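You operate a simulated robot arm through the tools that you are given. There is no shell and no other tool. Be economical: measure what you need, move in short steps, check, and stop when the job is done.

The job below is to be done with a simulated robot arm. You get a single attempt, and the scene is never put back.

Task
Put things in order on the dressing table top. At the end: the teal lip balm tube stands where the clear glass stood; the clear glass stands where the black belt stood; the round brush from the dressing table top stands where the teal lip balm tube stood; the black belt from the dressing table top is on the grey coaster; whatever was shut is shut again. Leave all else as you found it, and nothing knocked over.
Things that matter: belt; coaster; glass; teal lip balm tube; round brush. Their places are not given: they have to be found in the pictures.

Only the result counts: the job must be done as asked and must still hold three seconds after the hand-in. Knocking over, shifting, dropping, spilling or breaking anything else fails it.

Robot
A 5-joint arm with a two-finger parallel gripper, fixed in place. Base frame: the origin is at the foot of the arm, x ahead of it, y to its left, z up; the work surface is at about z = 0. Readings come in mm, rad, newtons and seconds.
With the tool pointing down near the work surface it reaches from about 260 to 600 mm from the base axis. Its first joint turns from -1.152 to 1.152 rad. The tool tilts only in the upright plane through the base axis and itself; it spins freely about its own axis. Payload 1.57 kg.
Tool frame: the origin (TCP) lies between the finger pads and is the grasp point; the fingertips stand 30 mm ahead of it; z points along the fingers, y is the line along which they close. Largest opening 80 mm; finger width 17, thickness 12; the body of the gripper, 40 by 82 mm, starts 80 mm behind the TCP.
Orientation is that of the tool frame in the base frame, as a unit quaternion [w, x, y, z]. With the fingers straight down and closing along the base's y, the tool's x points along the base's -x, its y along +y and its z along -z.

Tools
- The arm moves only by the tool servo_tool. Its argument "moves" is a list of rows, each a list of 3 entries, a list of its own where there are three numbers: the opening, from 0 (shut) to 1 (fully open), then the shift along the tool's x, y, z in mm, then the turn, a rotation vector about the tool's x, y, z in rad. In form: [[hand, [x, y, z], [wx, wy, wz]], ...]. A call has 1 to 8 rows; each row shifts and turns the commanded pose from where the row before left it, along the tool's axes as they then stand. A row lasts 0.2 s, in which the tool goes at most 50 mm and 0.15 rad; a call with a longer step from one row to the next is refused whole, and so is a gripper value outside its range. Where a pose cannot be reached the arm comes as near as it can. A force on the tool above 40 N (or 10 N above the force at the start of the call, whichever is more), or a blocked arm, ends the call early, and 0.2 s more pass. The fingers move at their own pace (about 153 mm/s each) and stop on an object; they squeeze with about 28 N. The grip force told is the motor's: it shows also when the fingers shut on nothing. Time passes only in rows, and 0.2 s behind the last, so rows that do not move let the fingers close. It gives the time, the measured TCP pose, the force on the tool (base axes), the opening and the grip force at its end, in the units of the frame above (readings bear some noise), and new pictures: "pictures" is both (left out), scene, wrist or none.
- Cameras (640 x 400 px; columns grow to the right, rows downward): "scene" is fixed at [55.4, 421.2, 506.6]; the picture's right is [-0.45, -0.90, 0.00], its down [-0.66, 0.33, -0.68] and it looks along [0.60, -0.30, -0.74] (base axes); focal length 309 px, centre (320, 200). "wrist" rides on the gripper at [72, -7, -122] in the tool frame; the picture's right is [0.09, 1.00, 0.00], its down [-0.84, 0.08, -0.54] and it looks along [-0.54, 0.05, 0.84] (tool axes); focal length 238 px, centre (320, 200).
- locate(camera, pixels): for up to 12 pixels [column, row] of the newest picture of that camera ("zoom" is the newest enlarged one), the place [x, y, z] in the base frame of the surface seen there, good to about 2 mm, but the place of the scene camera against the robot may be out by one fixed shift of up to 12 mm in any direction. The clock stands still meanwhile.
- inspect(camera, box): a new picture of the part [left, top, right, bottom] of that camera's present view, enlarged. The clock stands still meanwhile.
- hand_in(): hands the job in; it is judged then, once.

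Go step by step. Measure first, check grasps and placings, and put right what went wrong. The budget is 80 turns and 170 pictures, counting those below and the enlarged ones. Unless the task says otherwise, let go and move clear before handing in, and close with one line.

The tools are called after "Emit:" as a command line: name --argument value ..., lists and objects as JSON in quotes. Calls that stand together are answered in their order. servo_tool: Moves the arm, as the interface text tells. Its arguments: {"type":"object","properties":{"moves":{"type":"array"},"pictures":{"type":"string","enum":["both","scene","wrist","none"]}},"required":["moves"]} The other tools are called the same way: locate (camera, pixels) gives the place of the surface under pixels of a picture; inspect (camera, box) takes an enlarged picture of a part of a camera's view; hand_in () hands the job in.

At the start:

```text
t: 0.0
tcp_pos: [329.6, 287.6, 245.2]
tcp_rot: [0.0, 0.0, 1.0, 0.0]
contact_force: [-0.4, -0.2, -0.2]
gripper_width: 80.1
finger_force: 0.2
```

scene: 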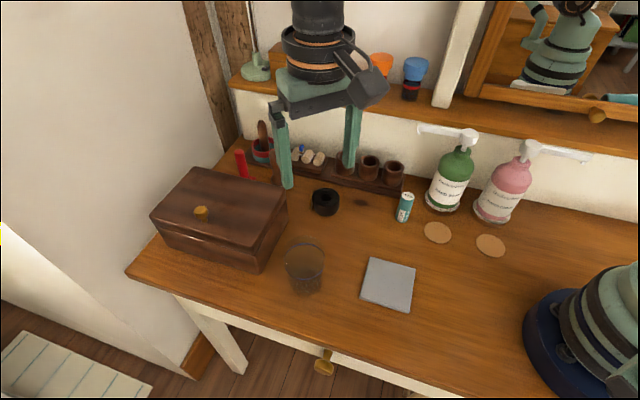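
wrist: 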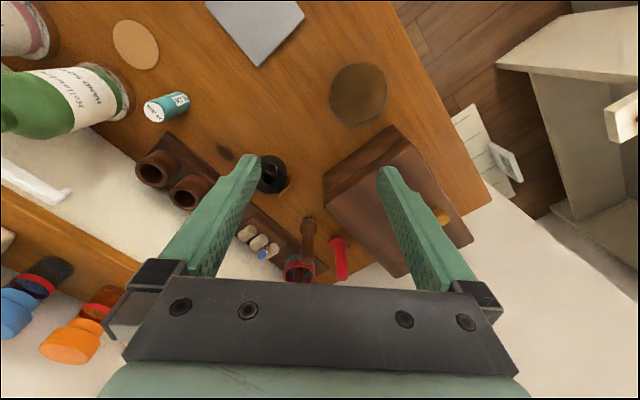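

The pictures show a black coil (325,201), a glass (305,267), a grey coaster (388,284) and a teal tube (404,207); the round brush is not clear yet. I'll enlarge the views and measure.

Emit:
inspect --camera "scene" --box '[220, 110, 440, 248]'

Emit:
inspect --camera "wrist" --box '[120, 80, 460, 292]'

Emit:
locate --camera "wrist" --pixels '[[270, 175], [358, 93], [388, 80], [330, 85], [255, 25], [166, 106], [150, 108], [186, 101], [308, 220], [298, 268], [340, 258], [440, 215]]'

Emit:
locate --camera "scene" --pixels '[[325, 190], [325, 213], [305, 245], [305, 290], [388, 284], [405, 195], [403, 219], [262, 125], [263, 150], [241, 150], [202, 212], [240, 268]]'

```text
2.90 times, centred on (330, 179) of scene
```

zoom: 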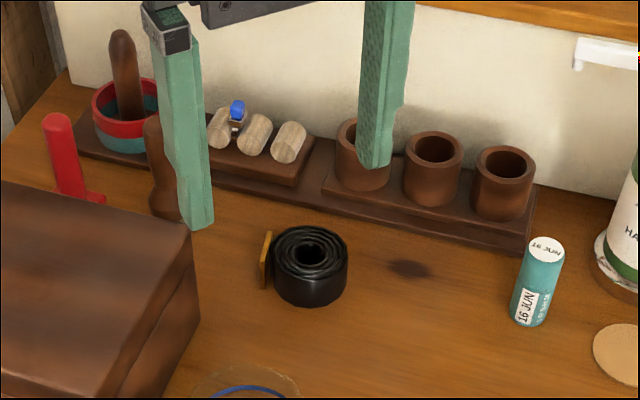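

```text
1.88 times, centred on (290, 186) of wrist
```

zoom: 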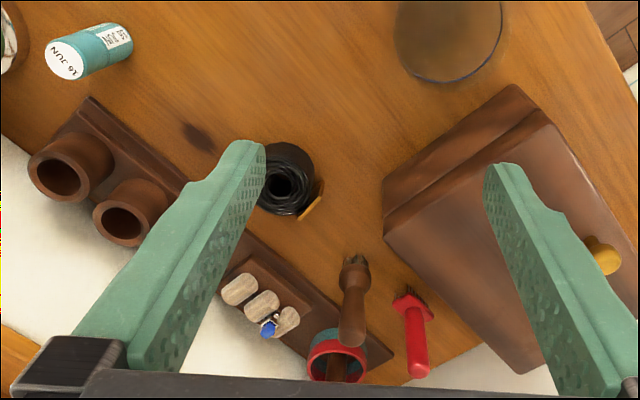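

```text
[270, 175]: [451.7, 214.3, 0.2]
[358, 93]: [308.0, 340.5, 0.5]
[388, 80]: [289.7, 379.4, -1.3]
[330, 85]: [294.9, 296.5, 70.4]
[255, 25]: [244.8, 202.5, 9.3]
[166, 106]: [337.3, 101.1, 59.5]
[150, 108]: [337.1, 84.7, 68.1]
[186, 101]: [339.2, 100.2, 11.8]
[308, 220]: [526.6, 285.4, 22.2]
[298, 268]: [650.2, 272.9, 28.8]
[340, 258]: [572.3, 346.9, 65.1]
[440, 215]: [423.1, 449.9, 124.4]
```

```text
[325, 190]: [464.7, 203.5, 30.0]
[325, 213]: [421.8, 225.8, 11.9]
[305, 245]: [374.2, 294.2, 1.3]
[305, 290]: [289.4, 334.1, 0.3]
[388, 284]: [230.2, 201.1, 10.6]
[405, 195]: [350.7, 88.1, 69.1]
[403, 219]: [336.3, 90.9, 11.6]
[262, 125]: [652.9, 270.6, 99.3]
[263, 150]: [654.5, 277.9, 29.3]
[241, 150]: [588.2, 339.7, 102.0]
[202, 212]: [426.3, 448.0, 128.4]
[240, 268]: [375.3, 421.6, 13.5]
```

The brown-handled brush at scene zoom (160,170) is half hidden by the finger. I'll lift the arm and draw it back to see the rear items clearly.

Emit:
servo_tool --moves '[[1, [10, -25, -20], [0, 0, 0]], [1, [10, -35, -20], [0, 0, 0]], [1, [10, -35, -10], [0, 0, 0]], [1, [10, -35, 0], [0, 0, 0]], [1, [0, 0, 0], [0, 0, 0]]]'

Emit:
inspect --camera "scene" --box '[220, 105, 348, 185]'

Emit:
inspect --camera "scene" --box '[230, 170, 470, 320]'

```text
t: 1.2
tcp_pos: [293.1, 156.6, 292.2]
tcp_rot: [-0.001, 0.001, 1.0, 0.0]
contact_force: [0.1, 1.1, -0.3]
gripper_width: 79.9
finger_force: 0.1
```

scene: 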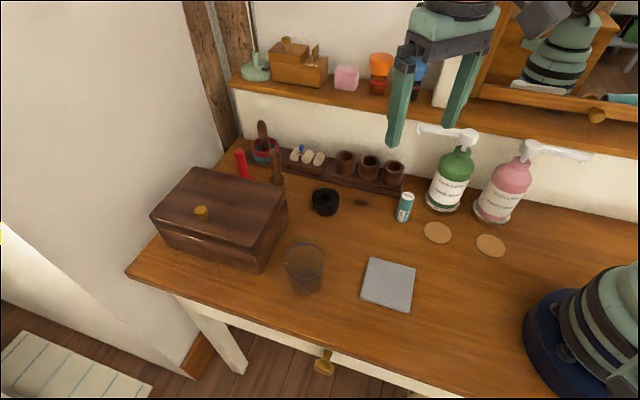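
wrist: 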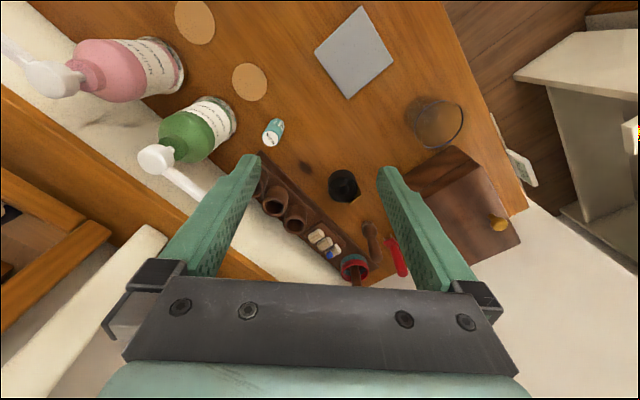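

```text
5.00 times, centred on (284, 145) of scene
```

zoom: 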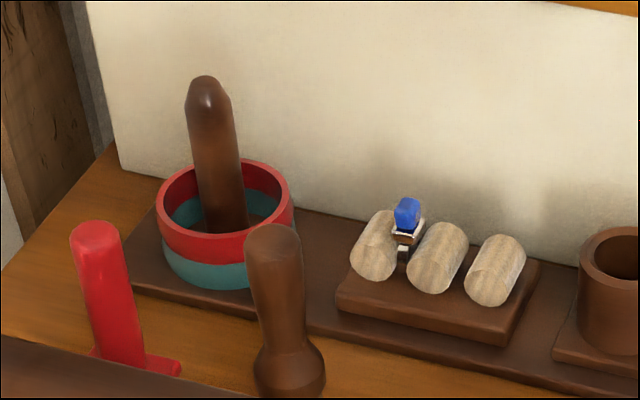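

```text
2.67 times, centred on (350, 245) of scene
```

zoom: 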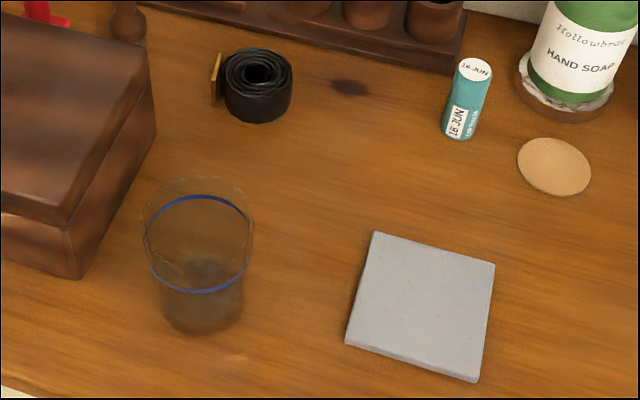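

The round brush is the brown-handled one standing at scene (277,165); the other sits in a cup. I'll measure the belt, coaster, tube and brush by the wrist view.

Emit:
locate --camera "wrist" --pixels '[[361, 9], [391, 69], [348, 94], [317, 51], [354, 52], [343, 186], [343, 172], [330, 186], [357, 192], [270, 141], [278, 120], [373, 260]]'

Emit:
locate --camera "scene" --pixels '[[374, 260], [414, 268], [408, 309], [362, 297], [388, 284], [324, 200], [311, 200], [337, 200], [325, 213], [275, 153], [278, 180], [277, 165]]'

Emit:
inspect --camera "wrist" --box '[310, 130, 440, 290]'

```text
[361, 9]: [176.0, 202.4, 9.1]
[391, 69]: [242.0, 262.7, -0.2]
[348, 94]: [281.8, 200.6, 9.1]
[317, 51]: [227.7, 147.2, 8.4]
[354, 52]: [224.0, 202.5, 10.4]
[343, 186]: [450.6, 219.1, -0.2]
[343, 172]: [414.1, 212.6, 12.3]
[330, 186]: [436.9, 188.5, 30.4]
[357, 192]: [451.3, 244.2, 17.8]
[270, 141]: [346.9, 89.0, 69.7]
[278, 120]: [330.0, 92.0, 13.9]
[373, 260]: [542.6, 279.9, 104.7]
```

```text
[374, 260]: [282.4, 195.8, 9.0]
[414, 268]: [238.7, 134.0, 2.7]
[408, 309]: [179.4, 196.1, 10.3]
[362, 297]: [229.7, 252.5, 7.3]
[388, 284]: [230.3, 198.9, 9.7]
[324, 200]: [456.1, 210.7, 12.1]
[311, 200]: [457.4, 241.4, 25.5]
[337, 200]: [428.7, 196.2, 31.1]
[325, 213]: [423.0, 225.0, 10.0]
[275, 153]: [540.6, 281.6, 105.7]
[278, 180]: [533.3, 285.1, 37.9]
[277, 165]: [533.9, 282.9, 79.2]
```

```text
2.50 times, centred on (375, 210) of wrist
```

zoom: 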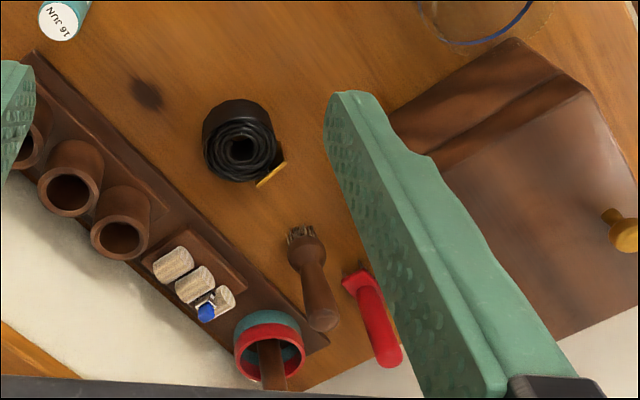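

Scene and wrist agree within about 5 mm: coaster centre about (229,201), belt about (438,216), tube about (342,90), brush about (540,281). Next I hover over the belt with the fingers turned so they close clear of the buckle.

Emit:
servo_tool --moves '[[0.75, [-36, 14, 27], [0, 0, 0]], [0.75, [-36, 14, 27], [0, 0, 0]], [0.75, [-36, 14, 27], [0, 0, 0]], [0.75, [-36, 14, 27], [0, 0, -0.14]], [0.75, [0, 0, 0], [0, 0, -0.15]], [0.75, [0, 0, 0], [0, 0, -0.15]], [0.75, [0, 0, 0], [0, 0, -0.15]], [0.75, [0, 0, 0], [0, 0, -0.15]]]' --pictures "wrist"

Emit:
inspect --camera "wrist" --box '[240, 100, 400, 200]'

```text
t: 3.0
tcp_pos: [435.4, 213.2, 187.5]
tcp_rot: [0.0, -0.362, 0.932, 0.0]
contact_force: [-0.4, -0.8, 0.9]
gripper_width: 60.1
finger_force: 0.0
```

wrist: 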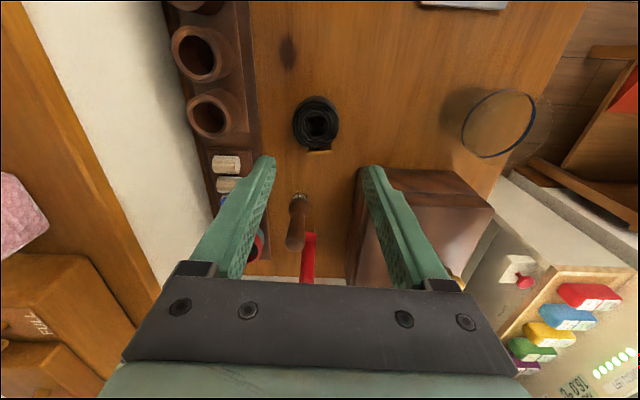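

```text
4.00 times, centred on (320, 150) of wrist
```

zoom: 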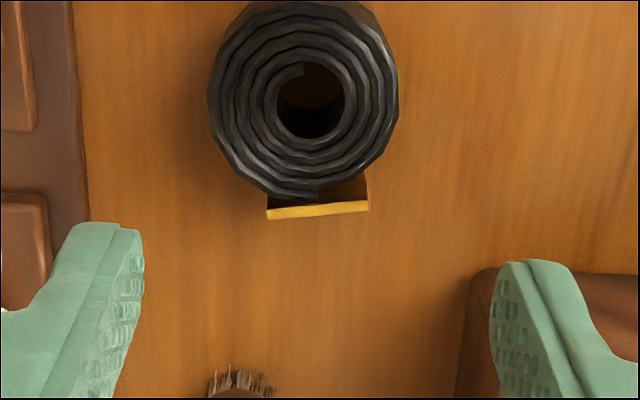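

The buckle now lies straight below the roll in the zoom (318,208), so the fingers close well across it. I'll measure the roll's rim.

Emit:
locate --camera "zoom" --pixels '[[218, 105], [388, 100], [303, 12], [290, 182], [240, 45], [365, 45], [240, 155], [368, 155], [318, 209], [350, 80], [265, 90], [200, 105]]'

Emit:
locate --camera "wrist" --pixels '[[462, 123], [528, 98], [533, 110], [480, 152], [296, 198], [292, 243], [305, 240], [355, 180], [440, 172], [300, 208]]'

```text
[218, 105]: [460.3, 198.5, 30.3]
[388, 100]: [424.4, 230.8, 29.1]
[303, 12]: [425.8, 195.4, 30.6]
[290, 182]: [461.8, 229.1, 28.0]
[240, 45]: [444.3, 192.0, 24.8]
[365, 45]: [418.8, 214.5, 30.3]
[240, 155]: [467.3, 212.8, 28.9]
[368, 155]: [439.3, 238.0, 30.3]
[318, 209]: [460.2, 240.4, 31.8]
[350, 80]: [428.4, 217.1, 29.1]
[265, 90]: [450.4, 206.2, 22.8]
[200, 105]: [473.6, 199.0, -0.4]
```

```text
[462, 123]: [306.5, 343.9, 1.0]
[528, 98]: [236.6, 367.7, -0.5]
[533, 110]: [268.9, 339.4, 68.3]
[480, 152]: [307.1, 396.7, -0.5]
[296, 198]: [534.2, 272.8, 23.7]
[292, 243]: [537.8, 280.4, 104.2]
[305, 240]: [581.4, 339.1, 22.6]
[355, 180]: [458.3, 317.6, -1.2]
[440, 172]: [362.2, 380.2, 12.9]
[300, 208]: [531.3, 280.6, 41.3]
```

Roll centre is about (443,214), diameter about 49, top z 30. I descend onto it and close.

Emit:
servo_tool --moves '[[0.82, [-6, -5, 30], [0, 0, 0]], [0.82, [0, 0, 42], [0, 0, 0]], [0.82, [0, 0, 42], [0, 0, 0]], [0.82, [0, 0, 38], [0, 0, 0]], [0.82, [0, 0, 0], [0, 0, 0]], [0.4, [0, 0, 0], [0, 0, 0]], [0.4, [0, 0, 0], [0, 0, 0]]]'

```text
t: 4.6
tcp_pos: [441.4, 214.5, 36.1]
tcp_rot: [0.001, -0.362, 0.932, 0.0]
contact_force: [0.1, -0.1, -0.3]
gripper_width: 60.6
finger_force: 28.5
```

scene: 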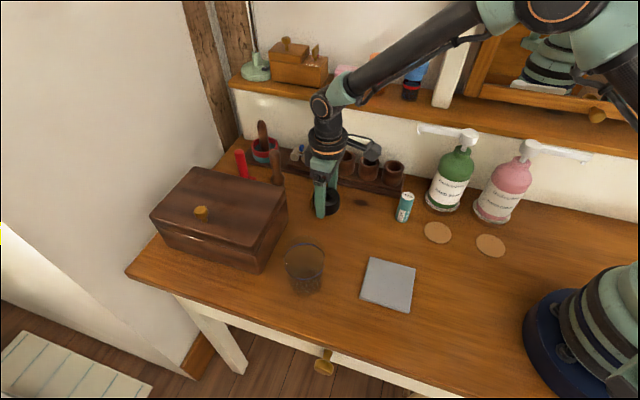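
wrist: 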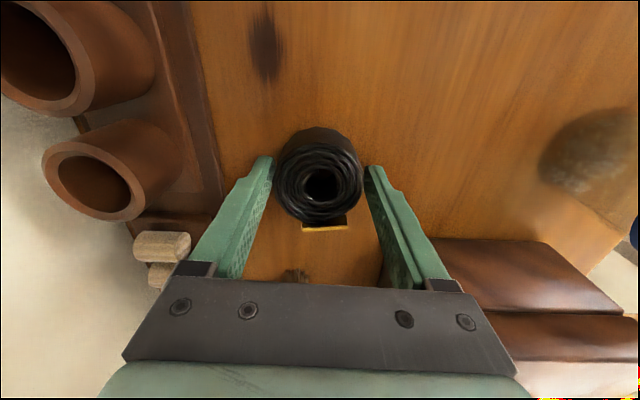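

The fingers stopped at 60.6 mm with 28 N, so they seem to hold the roll. I lift a little and check.

Emit:
servo_tool --moves '[[0.3, [0, 0, -15], [0, 0, 0]], [0.3, [0, 0, -25], [0, 0, 0]], [0.3, [0, 0, -30], [0, 0, 0]], [0.3, [0, 0, 0], [0, 0, 0]]]'

```text
t: 5.6
tcp_pos: [443.3, 212.9, 104.5]
tcp_rot: [0.0, -0.362, 0.932, 0.0]
contact_force: [-0.4, 1.3, -0.7]
gripper_width: 23.9
finger_force: 0.2
```

scene: 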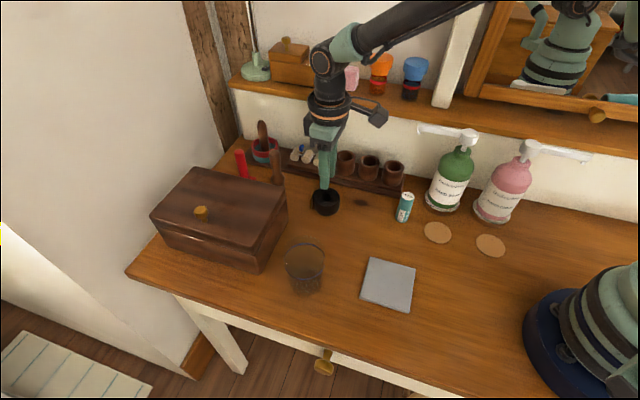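
wrist: 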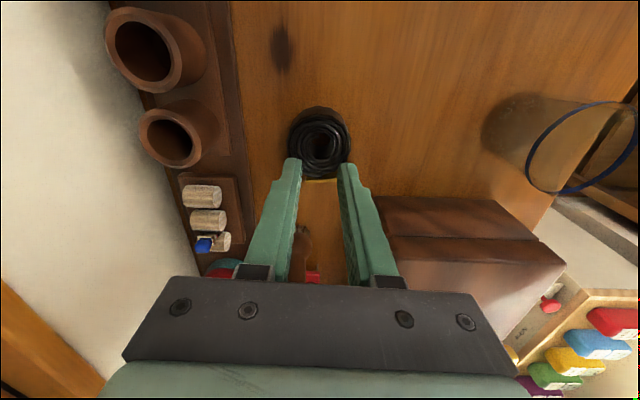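

The grip slipped: width is 23.9 mm and the roll still stands at wrist (320,145). I'll check whether it moved and look closely.

Emit:
inspect --camera "wrist" --box '[256, 90, 384, 190]'

Emit:
inspect --camera "scene" --box '[280, 160, 376, 220]'

Emit:
locate --camera "scene" --pixels '[[324, 203], [312, 200], [338, 200], [325, 213]]'

```text
4.00 times, centred on (320, 140) of wrist
```

zoom: 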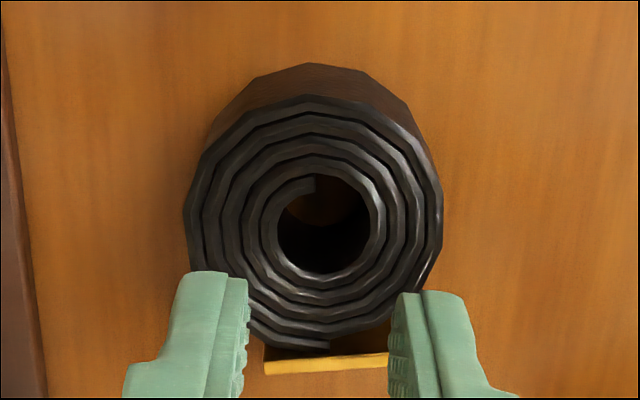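

```text
6.67 times, centred on (328, 190) of scene
```

zoom: 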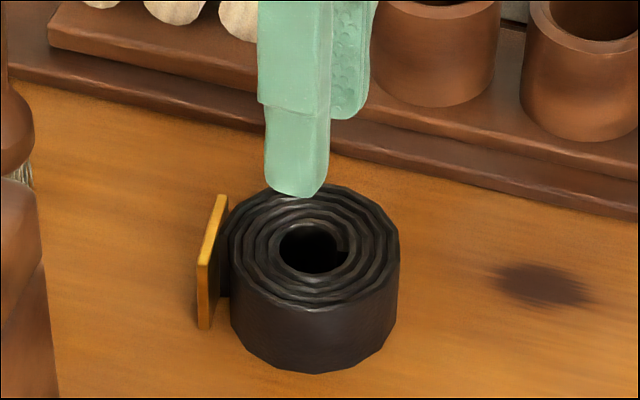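

```text
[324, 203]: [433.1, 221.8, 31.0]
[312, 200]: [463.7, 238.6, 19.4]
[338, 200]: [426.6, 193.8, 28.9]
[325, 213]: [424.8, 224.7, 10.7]
```

The roll has not moved. I re-measure its outer edge to place the grip better.

Emit:
inspect --camera "wrist" --box '[256, 90, 384, 190]'

Emit:
locate --camera "zoom" --pixels '[[190, 215], [437, 215], [198, 180], [430, 180], [310, 100], [250, 335], [375, 325], [300, 345], [315, 367], [270, 372], [385, 363], [320, 235]]'

```text
4.00 times, centred on (320, 140) of wrist
```

zoom: 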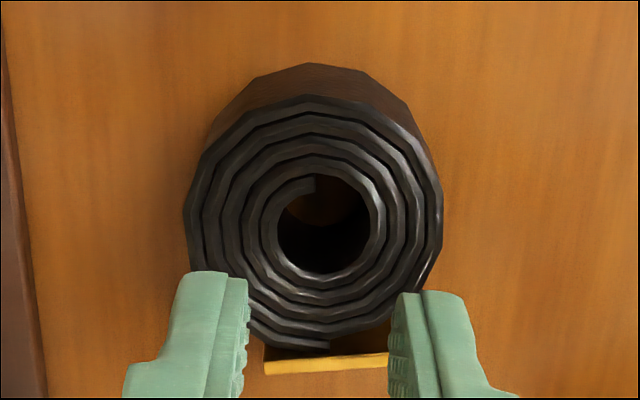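

```text
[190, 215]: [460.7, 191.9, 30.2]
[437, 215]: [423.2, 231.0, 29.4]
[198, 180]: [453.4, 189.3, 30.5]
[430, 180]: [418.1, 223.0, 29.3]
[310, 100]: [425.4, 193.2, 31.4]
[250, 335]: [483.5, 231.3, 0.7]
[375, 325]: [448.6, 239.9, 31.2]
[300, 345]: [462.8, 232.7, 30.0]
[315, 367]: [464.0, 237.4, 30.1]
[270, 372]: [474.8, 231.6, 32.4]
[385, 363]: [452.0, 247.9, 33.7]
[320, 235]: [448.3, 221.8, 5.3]
```

The roll is about 55 mm wide, centred at (442.5,212.5). I open, go down a bit deeper, and close fully with a wait.

Emit:
servo_tool --moves '[[0.9, [0, 0, 0], [0, 0, 0]], [0.9, [0, 0, 36], [0, 0, 0]], [0.9, [0, 0, 35], [0, 0, 0]], [0.9, [0, 0, 0], [0, 0, 0]], [0, [0, 0, 0], [0, 0, 0]], [0, [0, 0, 0], [0, 0, 0]], [0, [0, 0, 0], [0, 0, 0]]]' --pictures "wrist"

Emit:
inspect --camera "wrist" --box '[220, 100, 420, 240]'

```text
t: 7.2
tcp_pos: [443.2, 215.3, 33.3]
tcp_rot: [-0.001, -0.362, 0.932, 0.0]
contact_force: [0.6, 0.1, 0.6]
gripper_width: 60.3
finger_force: 28.7
```

wrist: 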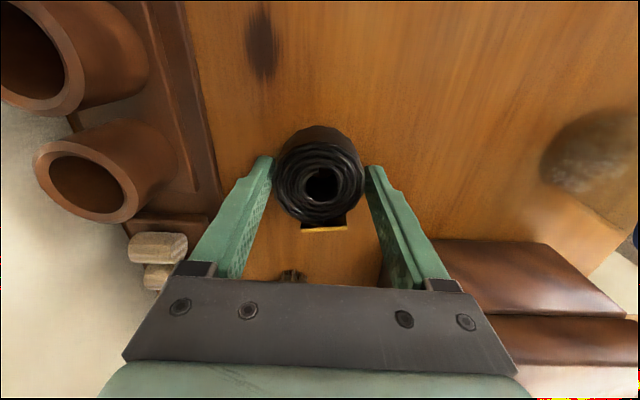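

```text
2.86 times, centred on (320, 170) of wrist
```

zoom: 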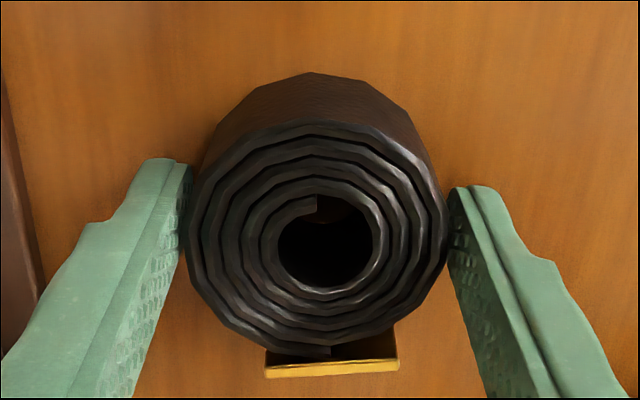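

The pads now touch both sides of the roll (zoom 190 and 450) at 60.3 mm. I lift gently with full squeeze.

Emit:
servo_tool --moves '[[0, [0, 0, -4], [0, 0, 0]], [0, [0, 0, -6], [0, 0, 0]], [0, [0, 0, -8], [0, 0, 0]], [0, [0, 0, 0], [0, 0, 0]]]' --pictures "wrist"

```text
t: 8.2
tcp_pos: [443.2, 215.1, 53.3]
tcp_rot: [-0.001, -0.361, 0.932, 0.0]
contact_force: [1.3, 0.3, -1.9]
gripper_width: 60.3
finger_force: 27.8
```

wrist: 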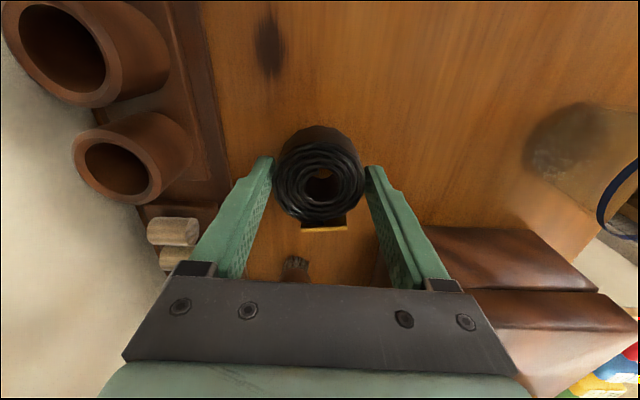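

The roll is held at z 53. I lift further and start toward the coaster at modest speed.

Emit:
servo_tool --moves '[[0, [0, 0, -15], [0, 0, 0]], [0, [0, 0, -20], [0, 0, 0]], [0, [0, 0, -20], [0, 0, 0]], [0, [12, 10, 0], [0, 0, 0]], [0, [22, 18, 0], [0, 0, 0]], [0, [22, 18, 0], [0, 0, 0]], [0, [22, 18, 0], [0, 0, 0]], [0, [22, 18, 0], [0, 0, 0]]]' --pictures "scene"

```text
t: 10.0
tcp_pos: [312.0, 208.3, 107.3]
tcp_rot: [0.0, -0.361, 0.933, 0.0]
contact_force: [-0.4, 0.3, -1.6]
gripper_width: 60.1
finger_force: 28.1
```

scene: 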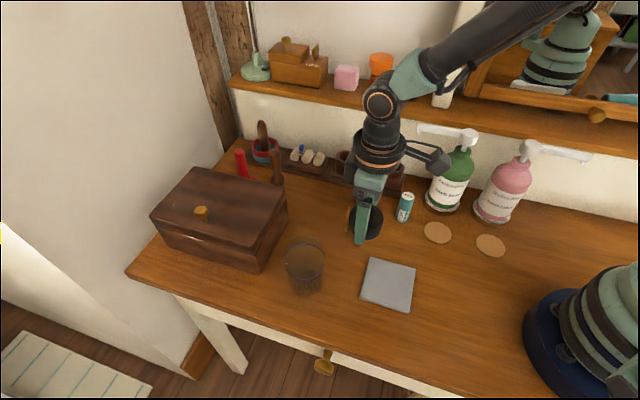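

Carrying well at (312,208). I finish the travel to the coaster and come down to just above it.

Emit:
servo_tool --moves '[[0, [19, 14, 0], [0, 0, 0]], [0, [19, 14, 0], [0, 0, 0]], [0, [18, 13, 0], [0, 0, 0]], [0, [11.6, 9.6, 0], [0, 0, 0]], [0, [0, 0, 15], [0, 0, 0]], [0, [0, 0, 20], [0, 0, 0]], [0, [0, 0, 15], [0, 0, 0]], [0, [0, 0, 0], [0, 0, 0]]]'

Emit:
inspect --camera "scene" --box '[340, 220, 452, 320]'

```text
t: 11.8
tcp_pos: [226.9, 198.9, 58.9]
tcp_rot: [0.0, -0.361, 0.933, 0.0]
contact_force: [-0.2, 0.6, -0.8]
gripper_width: 60.2
finger_force: 28.5
```

scene: 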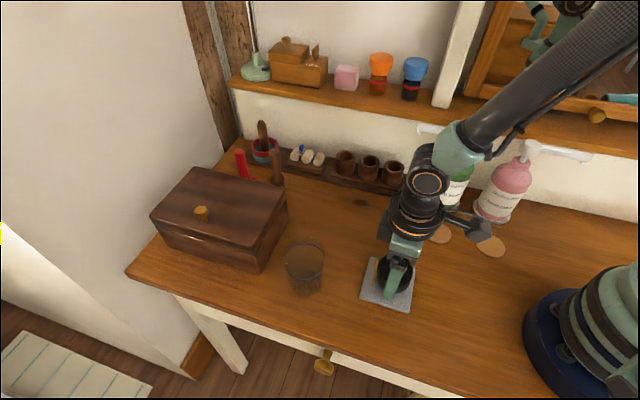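
wrist: 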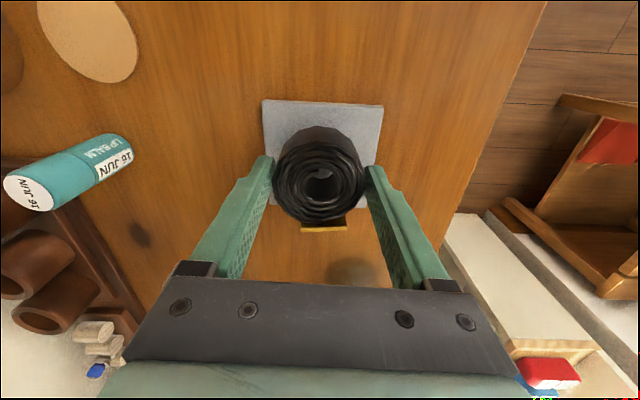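

```text
4.00 times, centred on (396, 270) of scene
```

zoom: 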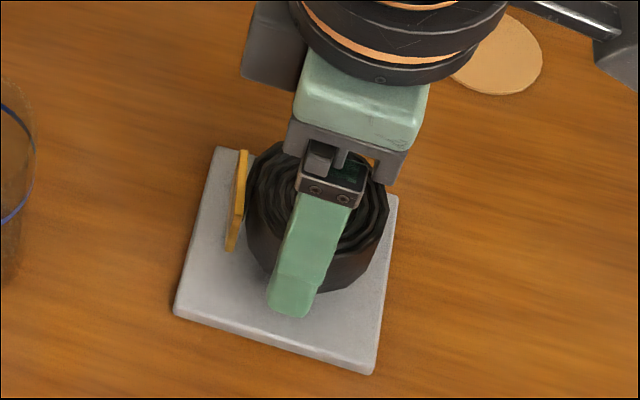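

The roll hangs centred over the coaster, 15 mm too high. I lower it, let go and rise.

Emit:
servo_tool --moves '[[0, [0, 0, 8], [0, 0, 0]], [0, [0, 0, 5], [0, 0, 0]], [0, [0, 0, 2.5], [0, 0, 0]], [0, [0, 0, 0], [0, 0, 0]]]' --pictures "wrist"

```text
t: 12.8
tcp_pos: [228.2, 198.5, 41.8]
tcp_rot: [0.0, -0.361, 0.933, 0.0]
contact_force: [-8.5, -3.4, 28.8]
gripper_width: 60.0
finger_force: 27.9
```

wrist: 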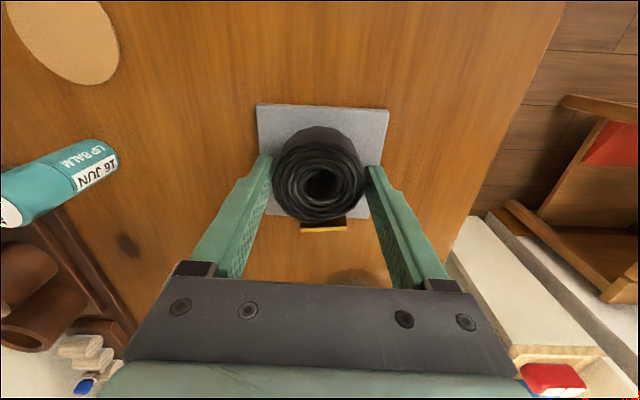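

Contact force 29 N: it is seated on the coaster. I relieve the push slightly, open and rise straight up.

Emit:
servo_tool --moves '[[0, [0, 0, -1.5], [0, 0, 0]], [0.9, [0, 0, 0], [0, 0, 0]], [0.9, [0, 0, 0], [0, 0, 0]], [0.9, [0, 0, -20], [0, 0, 0]], [0.9, [0, 0, -40], [0, 0, 0]], [0.9, [0, 0, -45], [0, 0, 0]], [0.9, [0, 0, -45], [0, 0, 0]], [1, [0, 0, -20], [0, 0, 0]]]'

Emit:
inspect --camera "scene" --box '[260, 220, 430, 326]'

```text
t: 14.6
tcp_pos: [225.9, 200.6, 213.0]
tcp_rot: [0.0, -0.361, 0.932, 0.001]
contact_force: [-0.6, -0.1, 0.4]
gripper_width: 80.1
finger_force: 0.1
```

scene: 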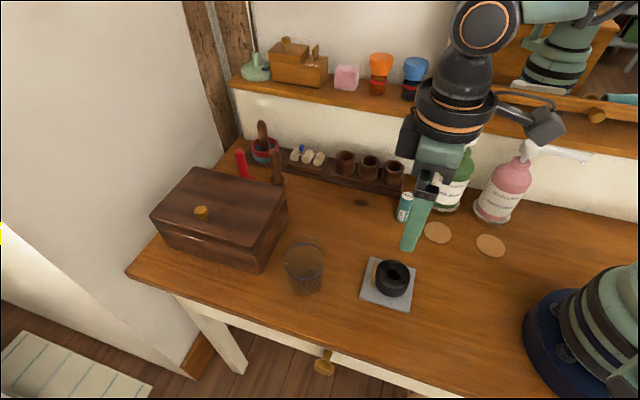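
wrist: 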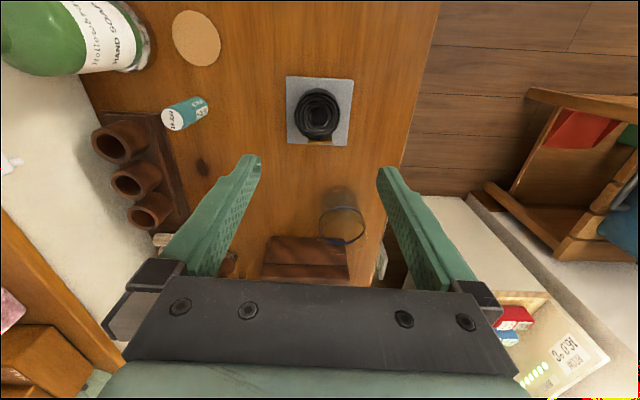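

```text
3.76 times, centred on (345, 273) of scene
```

zoom: 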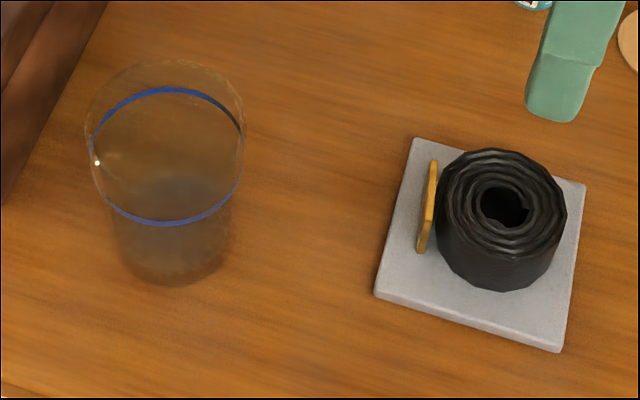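

The belt stands on the coaster. Next is the glass: I measure its blue band, which is opaque.

Emit:
locate --camera "zoom" --pixels '[[165, 224], [120, 208], [205, 213], [234, 190], [168, 90], [115, 112], [215, 105], [238, 125], [165, 275], [165, 65]]'

Emit:
inspect --camera "wrist" --box '[290, 170, 390, 260]'

```text
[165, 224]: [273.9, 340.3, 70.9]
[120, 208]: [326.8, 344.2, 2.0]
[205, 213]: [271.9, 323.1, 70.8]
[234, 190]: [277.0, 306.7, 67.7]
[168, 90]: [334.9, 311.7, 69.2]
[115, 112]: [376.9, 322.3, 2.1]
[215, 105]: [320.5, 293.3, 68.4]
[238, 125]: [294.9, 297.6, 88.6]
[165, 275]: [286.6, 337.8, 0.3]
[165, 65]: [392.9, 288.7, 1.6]
```

```text
4.44 times, centred on (340, 215) of wrist
```

zoom: 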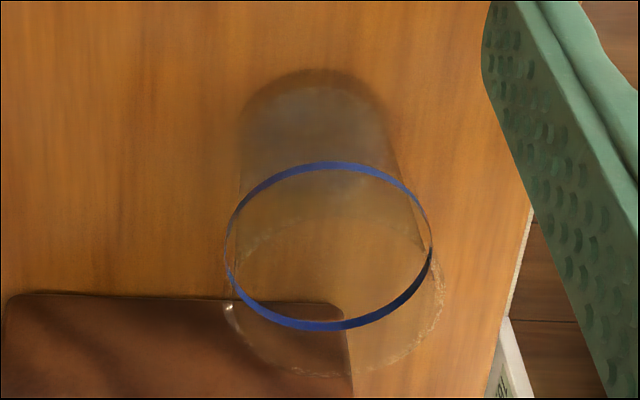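

The band is near z 70 and the rim near z 88. I take band points from the wrist zoom for a precise centre.

Emit:
locate --camera "zoom" --pixels '[[320, 166], [260, 190], [390, 180], [420, 212], [230, 230], [231, 280], [265, 314], [320, 326], [370, 314], [410, 286], [430, 255], [320, 75]]'

Emit:
locate --camera "wrist" --pixels '[[266, 240], [345, 240], [183, 102], [200, 112], [172, 118], [319, 113]]'

```text
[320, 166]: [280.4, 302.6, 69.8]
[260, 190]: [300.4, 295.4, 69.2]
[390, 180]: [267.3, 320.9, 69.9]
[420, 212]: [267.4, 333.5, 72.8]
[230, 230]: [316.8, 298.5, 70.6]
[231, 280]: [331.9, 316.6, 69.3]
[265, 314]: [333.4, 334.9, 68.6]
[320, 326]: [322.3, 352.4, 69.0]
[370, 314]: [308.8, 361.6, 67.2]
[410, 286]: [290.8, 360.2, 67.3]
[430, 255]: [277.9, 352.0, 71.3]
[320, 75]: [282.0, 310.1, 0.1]
```

```text
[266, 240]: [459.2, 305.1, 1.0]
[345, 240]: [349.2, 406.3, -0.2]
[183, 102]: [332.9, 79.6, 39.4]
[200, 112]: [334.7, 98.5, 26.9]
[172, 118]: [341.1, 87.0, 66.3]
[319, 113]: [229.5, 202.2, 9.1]
```

Band points give a glass centre of about (300.5,328), width 66 at the band. I move over it, keeping the finger direction along the box edge.

Emit:
servo_tool --moves '[[1, [-35.3, 10.9, 5], [0, 0, 0]], [1, [-35.3, 10.9, 10], [0, 0, 0]], [1, [-35.3, 10.9, 15], [0, 0, 0]], [1, [-35.3, 10.9, 20], [0, 0, 0]], [1, [0, 0, 0], [0, 0, 0]]]'

Emit:
inspect --camera "wrist" --box '[240, 70, 400, 190]'

```text
t: 15.8
tcp_pos: [304.8, 328.8, 167.0]
tcp_rot: [0.0, -0.362, 0.932, 0.0]
contact_force: [-0.7, -0.1, -0.3]
gripper_width: 79.8
finger_force: 0.0
```

scene: 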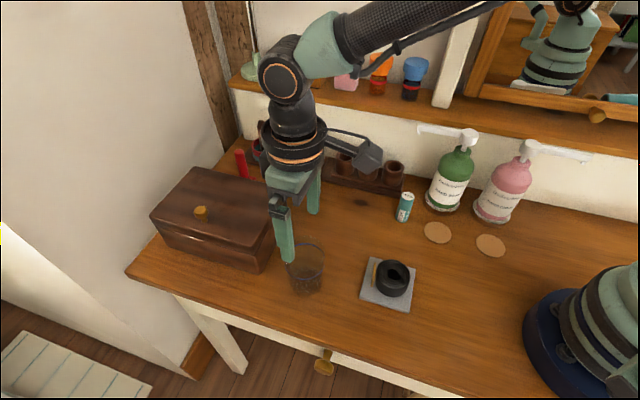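
wrist: 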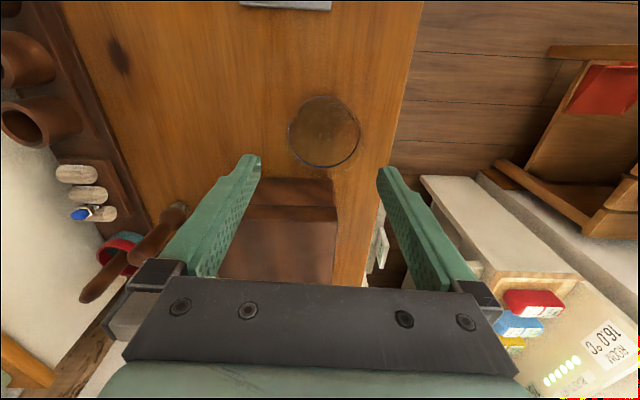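

```text
3.33 times, centred on (320, 130) of wrist
```

zoom: 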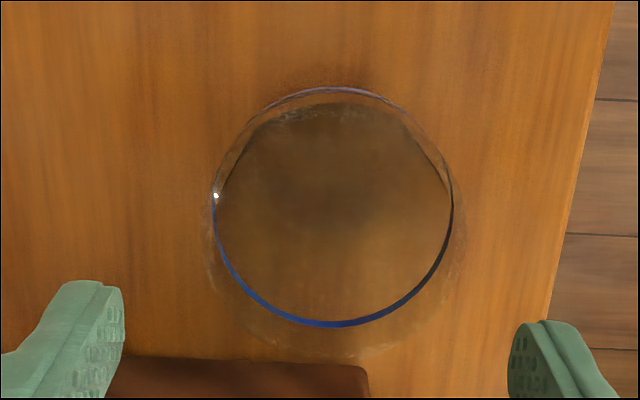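

I check the glass centre again from this closer view.

Emit:
locate --camera "zoom" --pixels '[[335, 324], [275, 306], [400, 302], [440, 260], [230, 262], [215, 215], [452, 205], [333, 89], [290, 97], [375, 97]]'

```text
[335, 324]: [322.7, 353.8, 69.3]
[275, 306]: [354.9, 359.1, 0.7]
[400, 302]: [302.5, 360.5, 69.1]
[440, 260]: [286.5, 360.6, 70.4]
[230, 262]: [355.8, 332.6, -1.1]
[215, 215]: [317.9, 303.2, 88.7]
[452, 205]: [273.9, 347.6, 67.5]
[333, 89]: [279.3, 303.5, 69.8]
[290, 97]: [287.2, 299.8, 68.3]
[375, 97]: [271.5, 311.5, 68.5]
```

The centre is (300.3,328.5); I shift by the remaining 5 mm and come down to just above the rim, then check.

Emit:
servo_tool --moves '[[1, [4.5, 3.2, 0], [0, 0, 0]], [1, [0, 0, 25], [0, 0, 0]], [1, [0, 0, 15], [0, 0, 0]], [1, [0, 0, 0], [0, 0, 0]], [1, [0, 0, 0], [0, 0, 0]]]' --pictures "wrist"

Emit:
inspect --camera "wrist" --box '[220, 90, 420, 215]'

```text
t: 17.0
tcp_pos: [299.5, 326.9, 124.9]
tcp_rot: [0.001, -0.362, 0.932, 0.0]
contact_force: [0.1, 0.1, -0.7]
gripper_width: 80.2
finger_force: 0.0
```

wrist: 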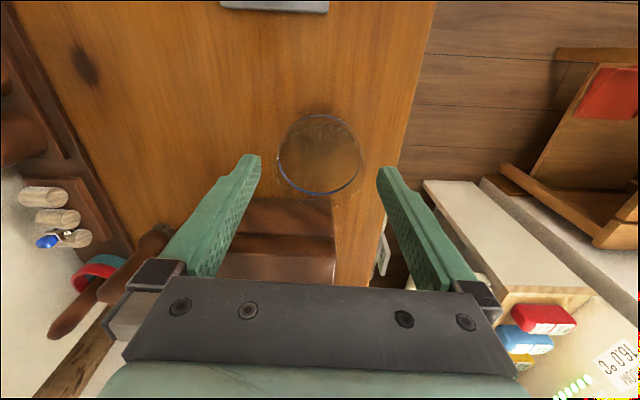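

```text
3.20 times, centred on (320, 152) of wrist
```

zoom: 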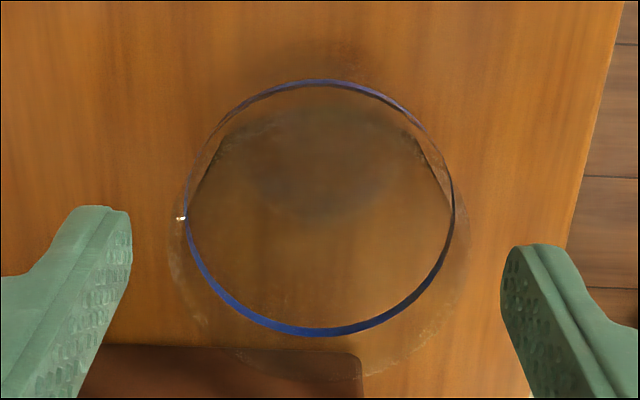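

Glass rim (zoom 168–468) sits centred between the fingertips (132–502). I descend and close on it.

Emit:
servo_tool --moves '[[1, [0, 0, 20], [0, 0, 0]], [1, [0, 0, 25], [0, 0, 0]], [1, [0, 0, 25], [0, 0, 0]], [1, [0, 0, 3], [0, 0, 0]], [0.6, [0, 0, 0], [0, 0, 0]], [0.4, [0, 0, 0], [0, 0, 0]], [0, [0, 0, 0], [0, 0, 0]]]'

```text
t: 18.6
tcp_pos: [297.6, 325.2, 51.4]
tcp_rot: [0.0, -0.361, 0.932, 0.0]
contact_force: [0.9, -0.5, 0.0]
gripper_width: 66.1
finger_force: 27.7
```

scene: 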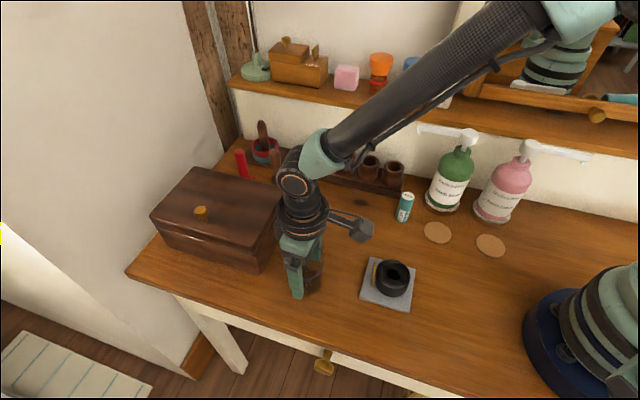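
wrist: 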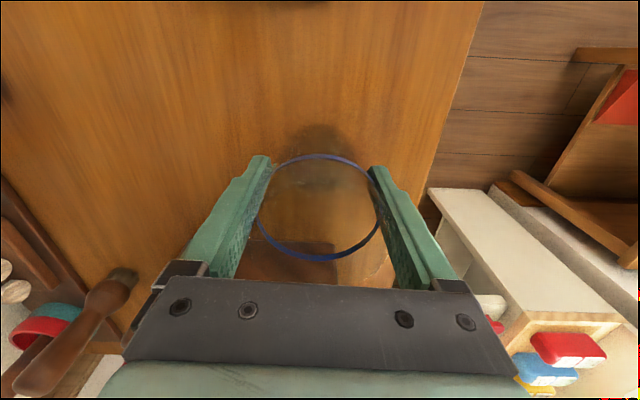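

Glass held at 66.1 mm. I lift gently and also measure the rack's front edge near the belt's old place.

Emit:
servo_tool --moves '[[0, [0, 0, -4], [0, 0, 0]], [0, [0, 0, -8], [0, 0, 0]], [0, [0, 0, -14], [0, 0, 0]], [0, [0, 0, -18], [0, 0, 0]], [0, [0, 0, -14], [0, 0, 0]], [0, [0, 0, -6], [0, 0, 0]], [0, [0, 0, 0], [0, 0, 0]]]'

Emit:
locate --camera "scene" --pixels '[[350, 187], [360, 188], [380, 193], [350, 184], [370, 187], [400, 195], [370, 160], [345, 155], [305, 160]]'

```text
t: 20.2
tcp_pos: [298.3, 325.2, 111.7]
tcp_rot: [0.0, -0.361, 0.932, 0.0]
contact_force: [-0.2, -0.5, -2.0]
gripper_width: 66.4
finger_force: 28.5
```

scene: 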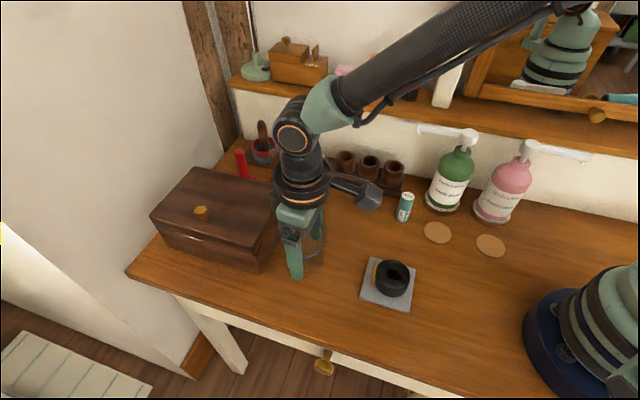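
wrist: 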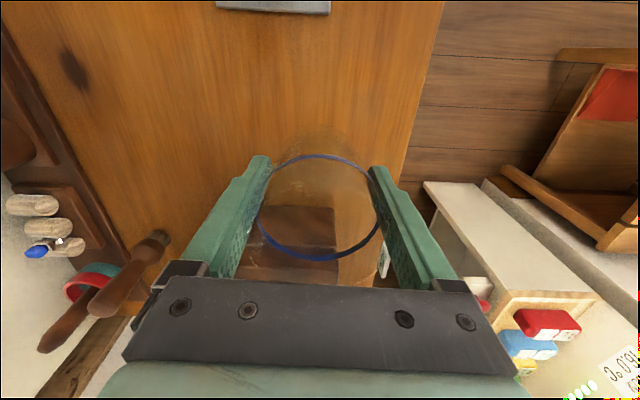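

```text
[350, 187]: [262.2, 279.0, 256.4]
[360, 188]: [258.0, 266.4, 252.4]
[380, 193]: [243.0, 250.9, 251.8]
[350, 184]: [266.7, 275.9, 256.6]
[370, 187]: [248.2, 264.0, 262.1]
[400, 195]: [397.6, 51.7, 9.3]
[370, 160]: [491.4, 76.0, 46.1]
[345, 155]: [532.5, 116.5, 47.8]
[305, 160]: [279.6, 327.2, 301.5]
```

Rack edge is some 70–80 mm from the belt's old centre, so the present finger direction is fine. I carry the glass toward (442.5,212.5).

Emit:
servo_tool --moves '[[0, [-2, -10, 0], [0, 0, 0]], [0, [-3, -20, 0], [0, 0, 0]], [0, [-5, -30, 0], [0, 0, 0]], [0, [-5, -33, 0], [0, 0, 0]], [0, [-5, -33, 0], [0, 0, 0]], [0, [-5, -30, 0], [0, 0, 0]], [0, [-3, -18, 0], [0, 0, 0]], [0, [-1, -7, 0], [0, 0, 0]]]'

```text
t: 22.0
tcp_pos: [439.9, 210.6, 115.0]
tcp_rot: [0.001, -0.362, 0.932, 0.001]
contact_force: [1.1, -0.3, -1.6]
gripper_width: 66.0
finger_force: 28.5
```

scene: 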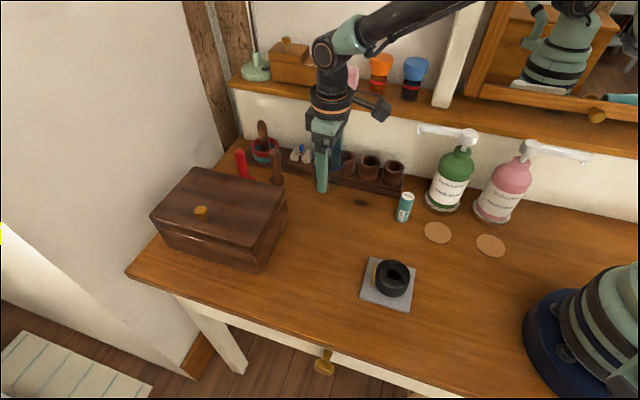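
wrist: 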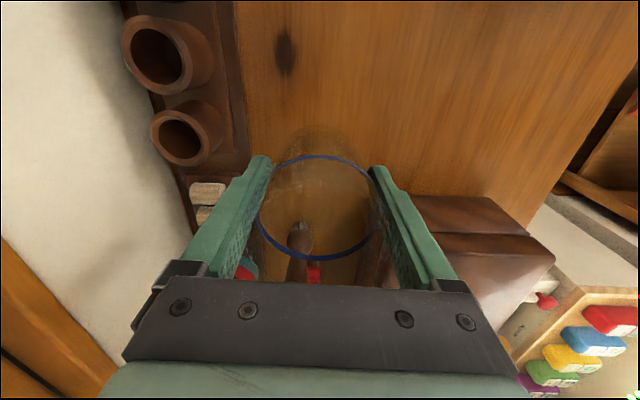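

Glass carried to above the spot. I measure its band while held to correct the placing.

Emit:
inspect --camera "wrist" --box '[240, 135, 400, 275]'

Emit:
locate --camera "wrist" --pixels '[[320, 157], [318, 257], [290, 163], [350, 163], [290, 250], [350, 247], [365, 234], [270, 232]]'

```text
2.86 times, centred on (320, 205) of wrist
```

zoom: 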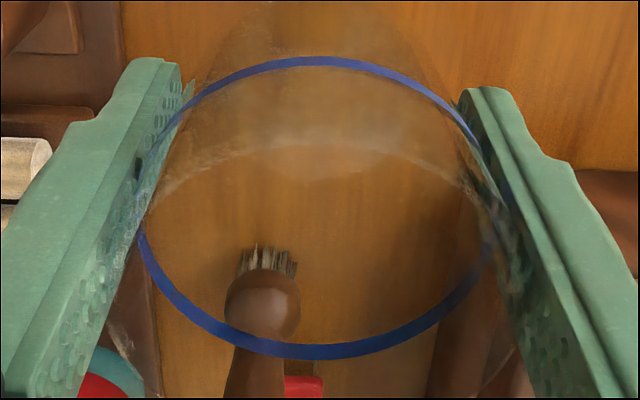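

```text
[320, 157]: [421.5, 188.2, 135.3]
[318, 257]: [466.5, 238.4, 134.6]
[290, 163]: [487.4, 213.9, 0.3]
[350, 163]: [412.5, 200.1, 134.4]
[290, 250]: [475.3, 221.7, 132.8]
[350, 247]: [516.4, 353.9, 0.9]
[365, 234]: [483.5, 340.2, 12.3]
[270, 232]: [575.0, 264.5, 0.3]
```

Band centre is (444,212.5), right over the belt's old place. I lower it gently.

Emit:
servo_tool --moves '[[0, [0, 0, 12], [0, 0, 0]], [0, [0, 0, 18], [0, 0, 0]], [0, [0, 0, 16], [0, 0, 0]], [0, [0, 0, 9], [0, 0, 0]], [0, [0, 0, 5], [0, 0, 0]], [0, [0, 0, 2], [0, 0, 0]], [0, [0, 0, 0], [0, 0, 0]]]' --pictures "scene"

```text
t: 23.6
tcp_pos: [442.0, 211.1, 50.8]
tcp_rot: [0.0, -0.362, 0.932, 0.0]
contact_force: [1.4, -0.3, -1.5]
gripper_width: 66.1
finger_force: 28.1
```

scene: 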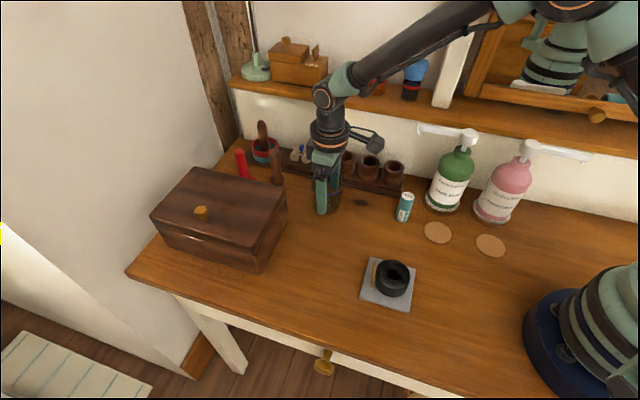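

No contact yet (force still −1.5). I inch down until the table is felt.

Emit:
servo_tool --moves '[[0, [0, 0, 1], [0, 0, 0]], [0, [0, 0, 1], [0, 0, 0]], [0, [0, 0, 0], [0, 0, 0]]]' --pictures "none"

```text
t: 24.4
tcp_pos: [442.0, 210.2, 49.5]
tcp_rot: [0.001, -0.362, 0.932, 0.0]
contact_force: [1.2, 0.4, 2.9]
gripper_width: 65.9
finger_force: 28.2
```

Force rose to +2.9 N, so it stands. I open slowly and rise straight up.

Emit:
servo_tool --moves '[[0.88, [0, 0, 0], [0, 0, 0]], [1, [0, 0, 0], [0, 0, 0]], [1, [0, 0, 0], [0, 0, 0]], [1, [0, 0, -20], [0, 0, 0]], [1, [0, 0, -30], [0, 0, 0]], [1, [0, 0, -45], [0, 0, 0]], [1, [0, 0, -45], [0, 0, 0]], [1, [0, 0, 0], [0, 0, 0]]]'

Emit:
inspect --camera "wrist" --box '[240, 90, 400, 190]'

```text
t: 26.2
tcp_pos: [439.4, 208.6, 193.0]
tcp_rot: [0.0, -0.361, 0.932, 0.001]
contact_force: [-0.5, -0.2, 0.8]
gripper_width: 79.6
finger_force: 0.0
```

scene: 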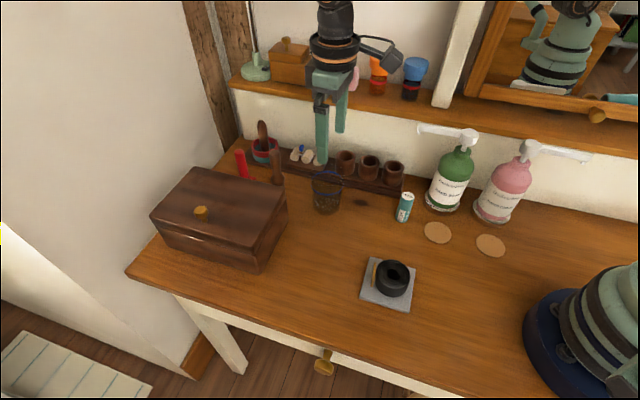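
wrist: 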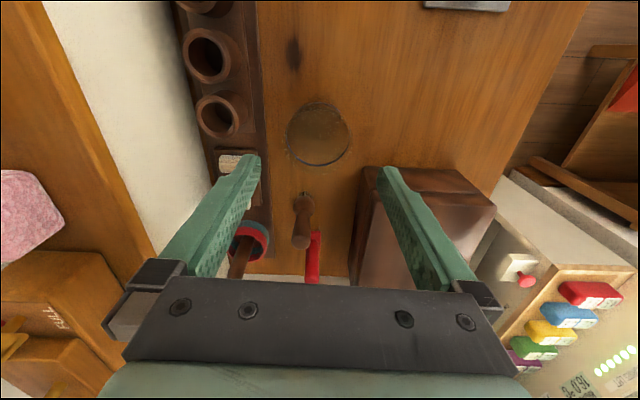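

```text
4.00 times, centred on (320, 140) of wrist
```

zoom: 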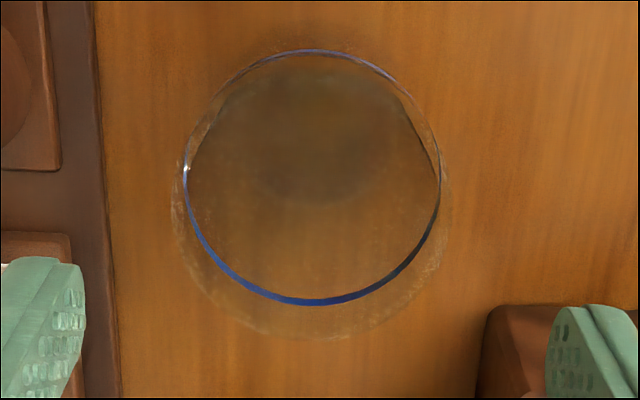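

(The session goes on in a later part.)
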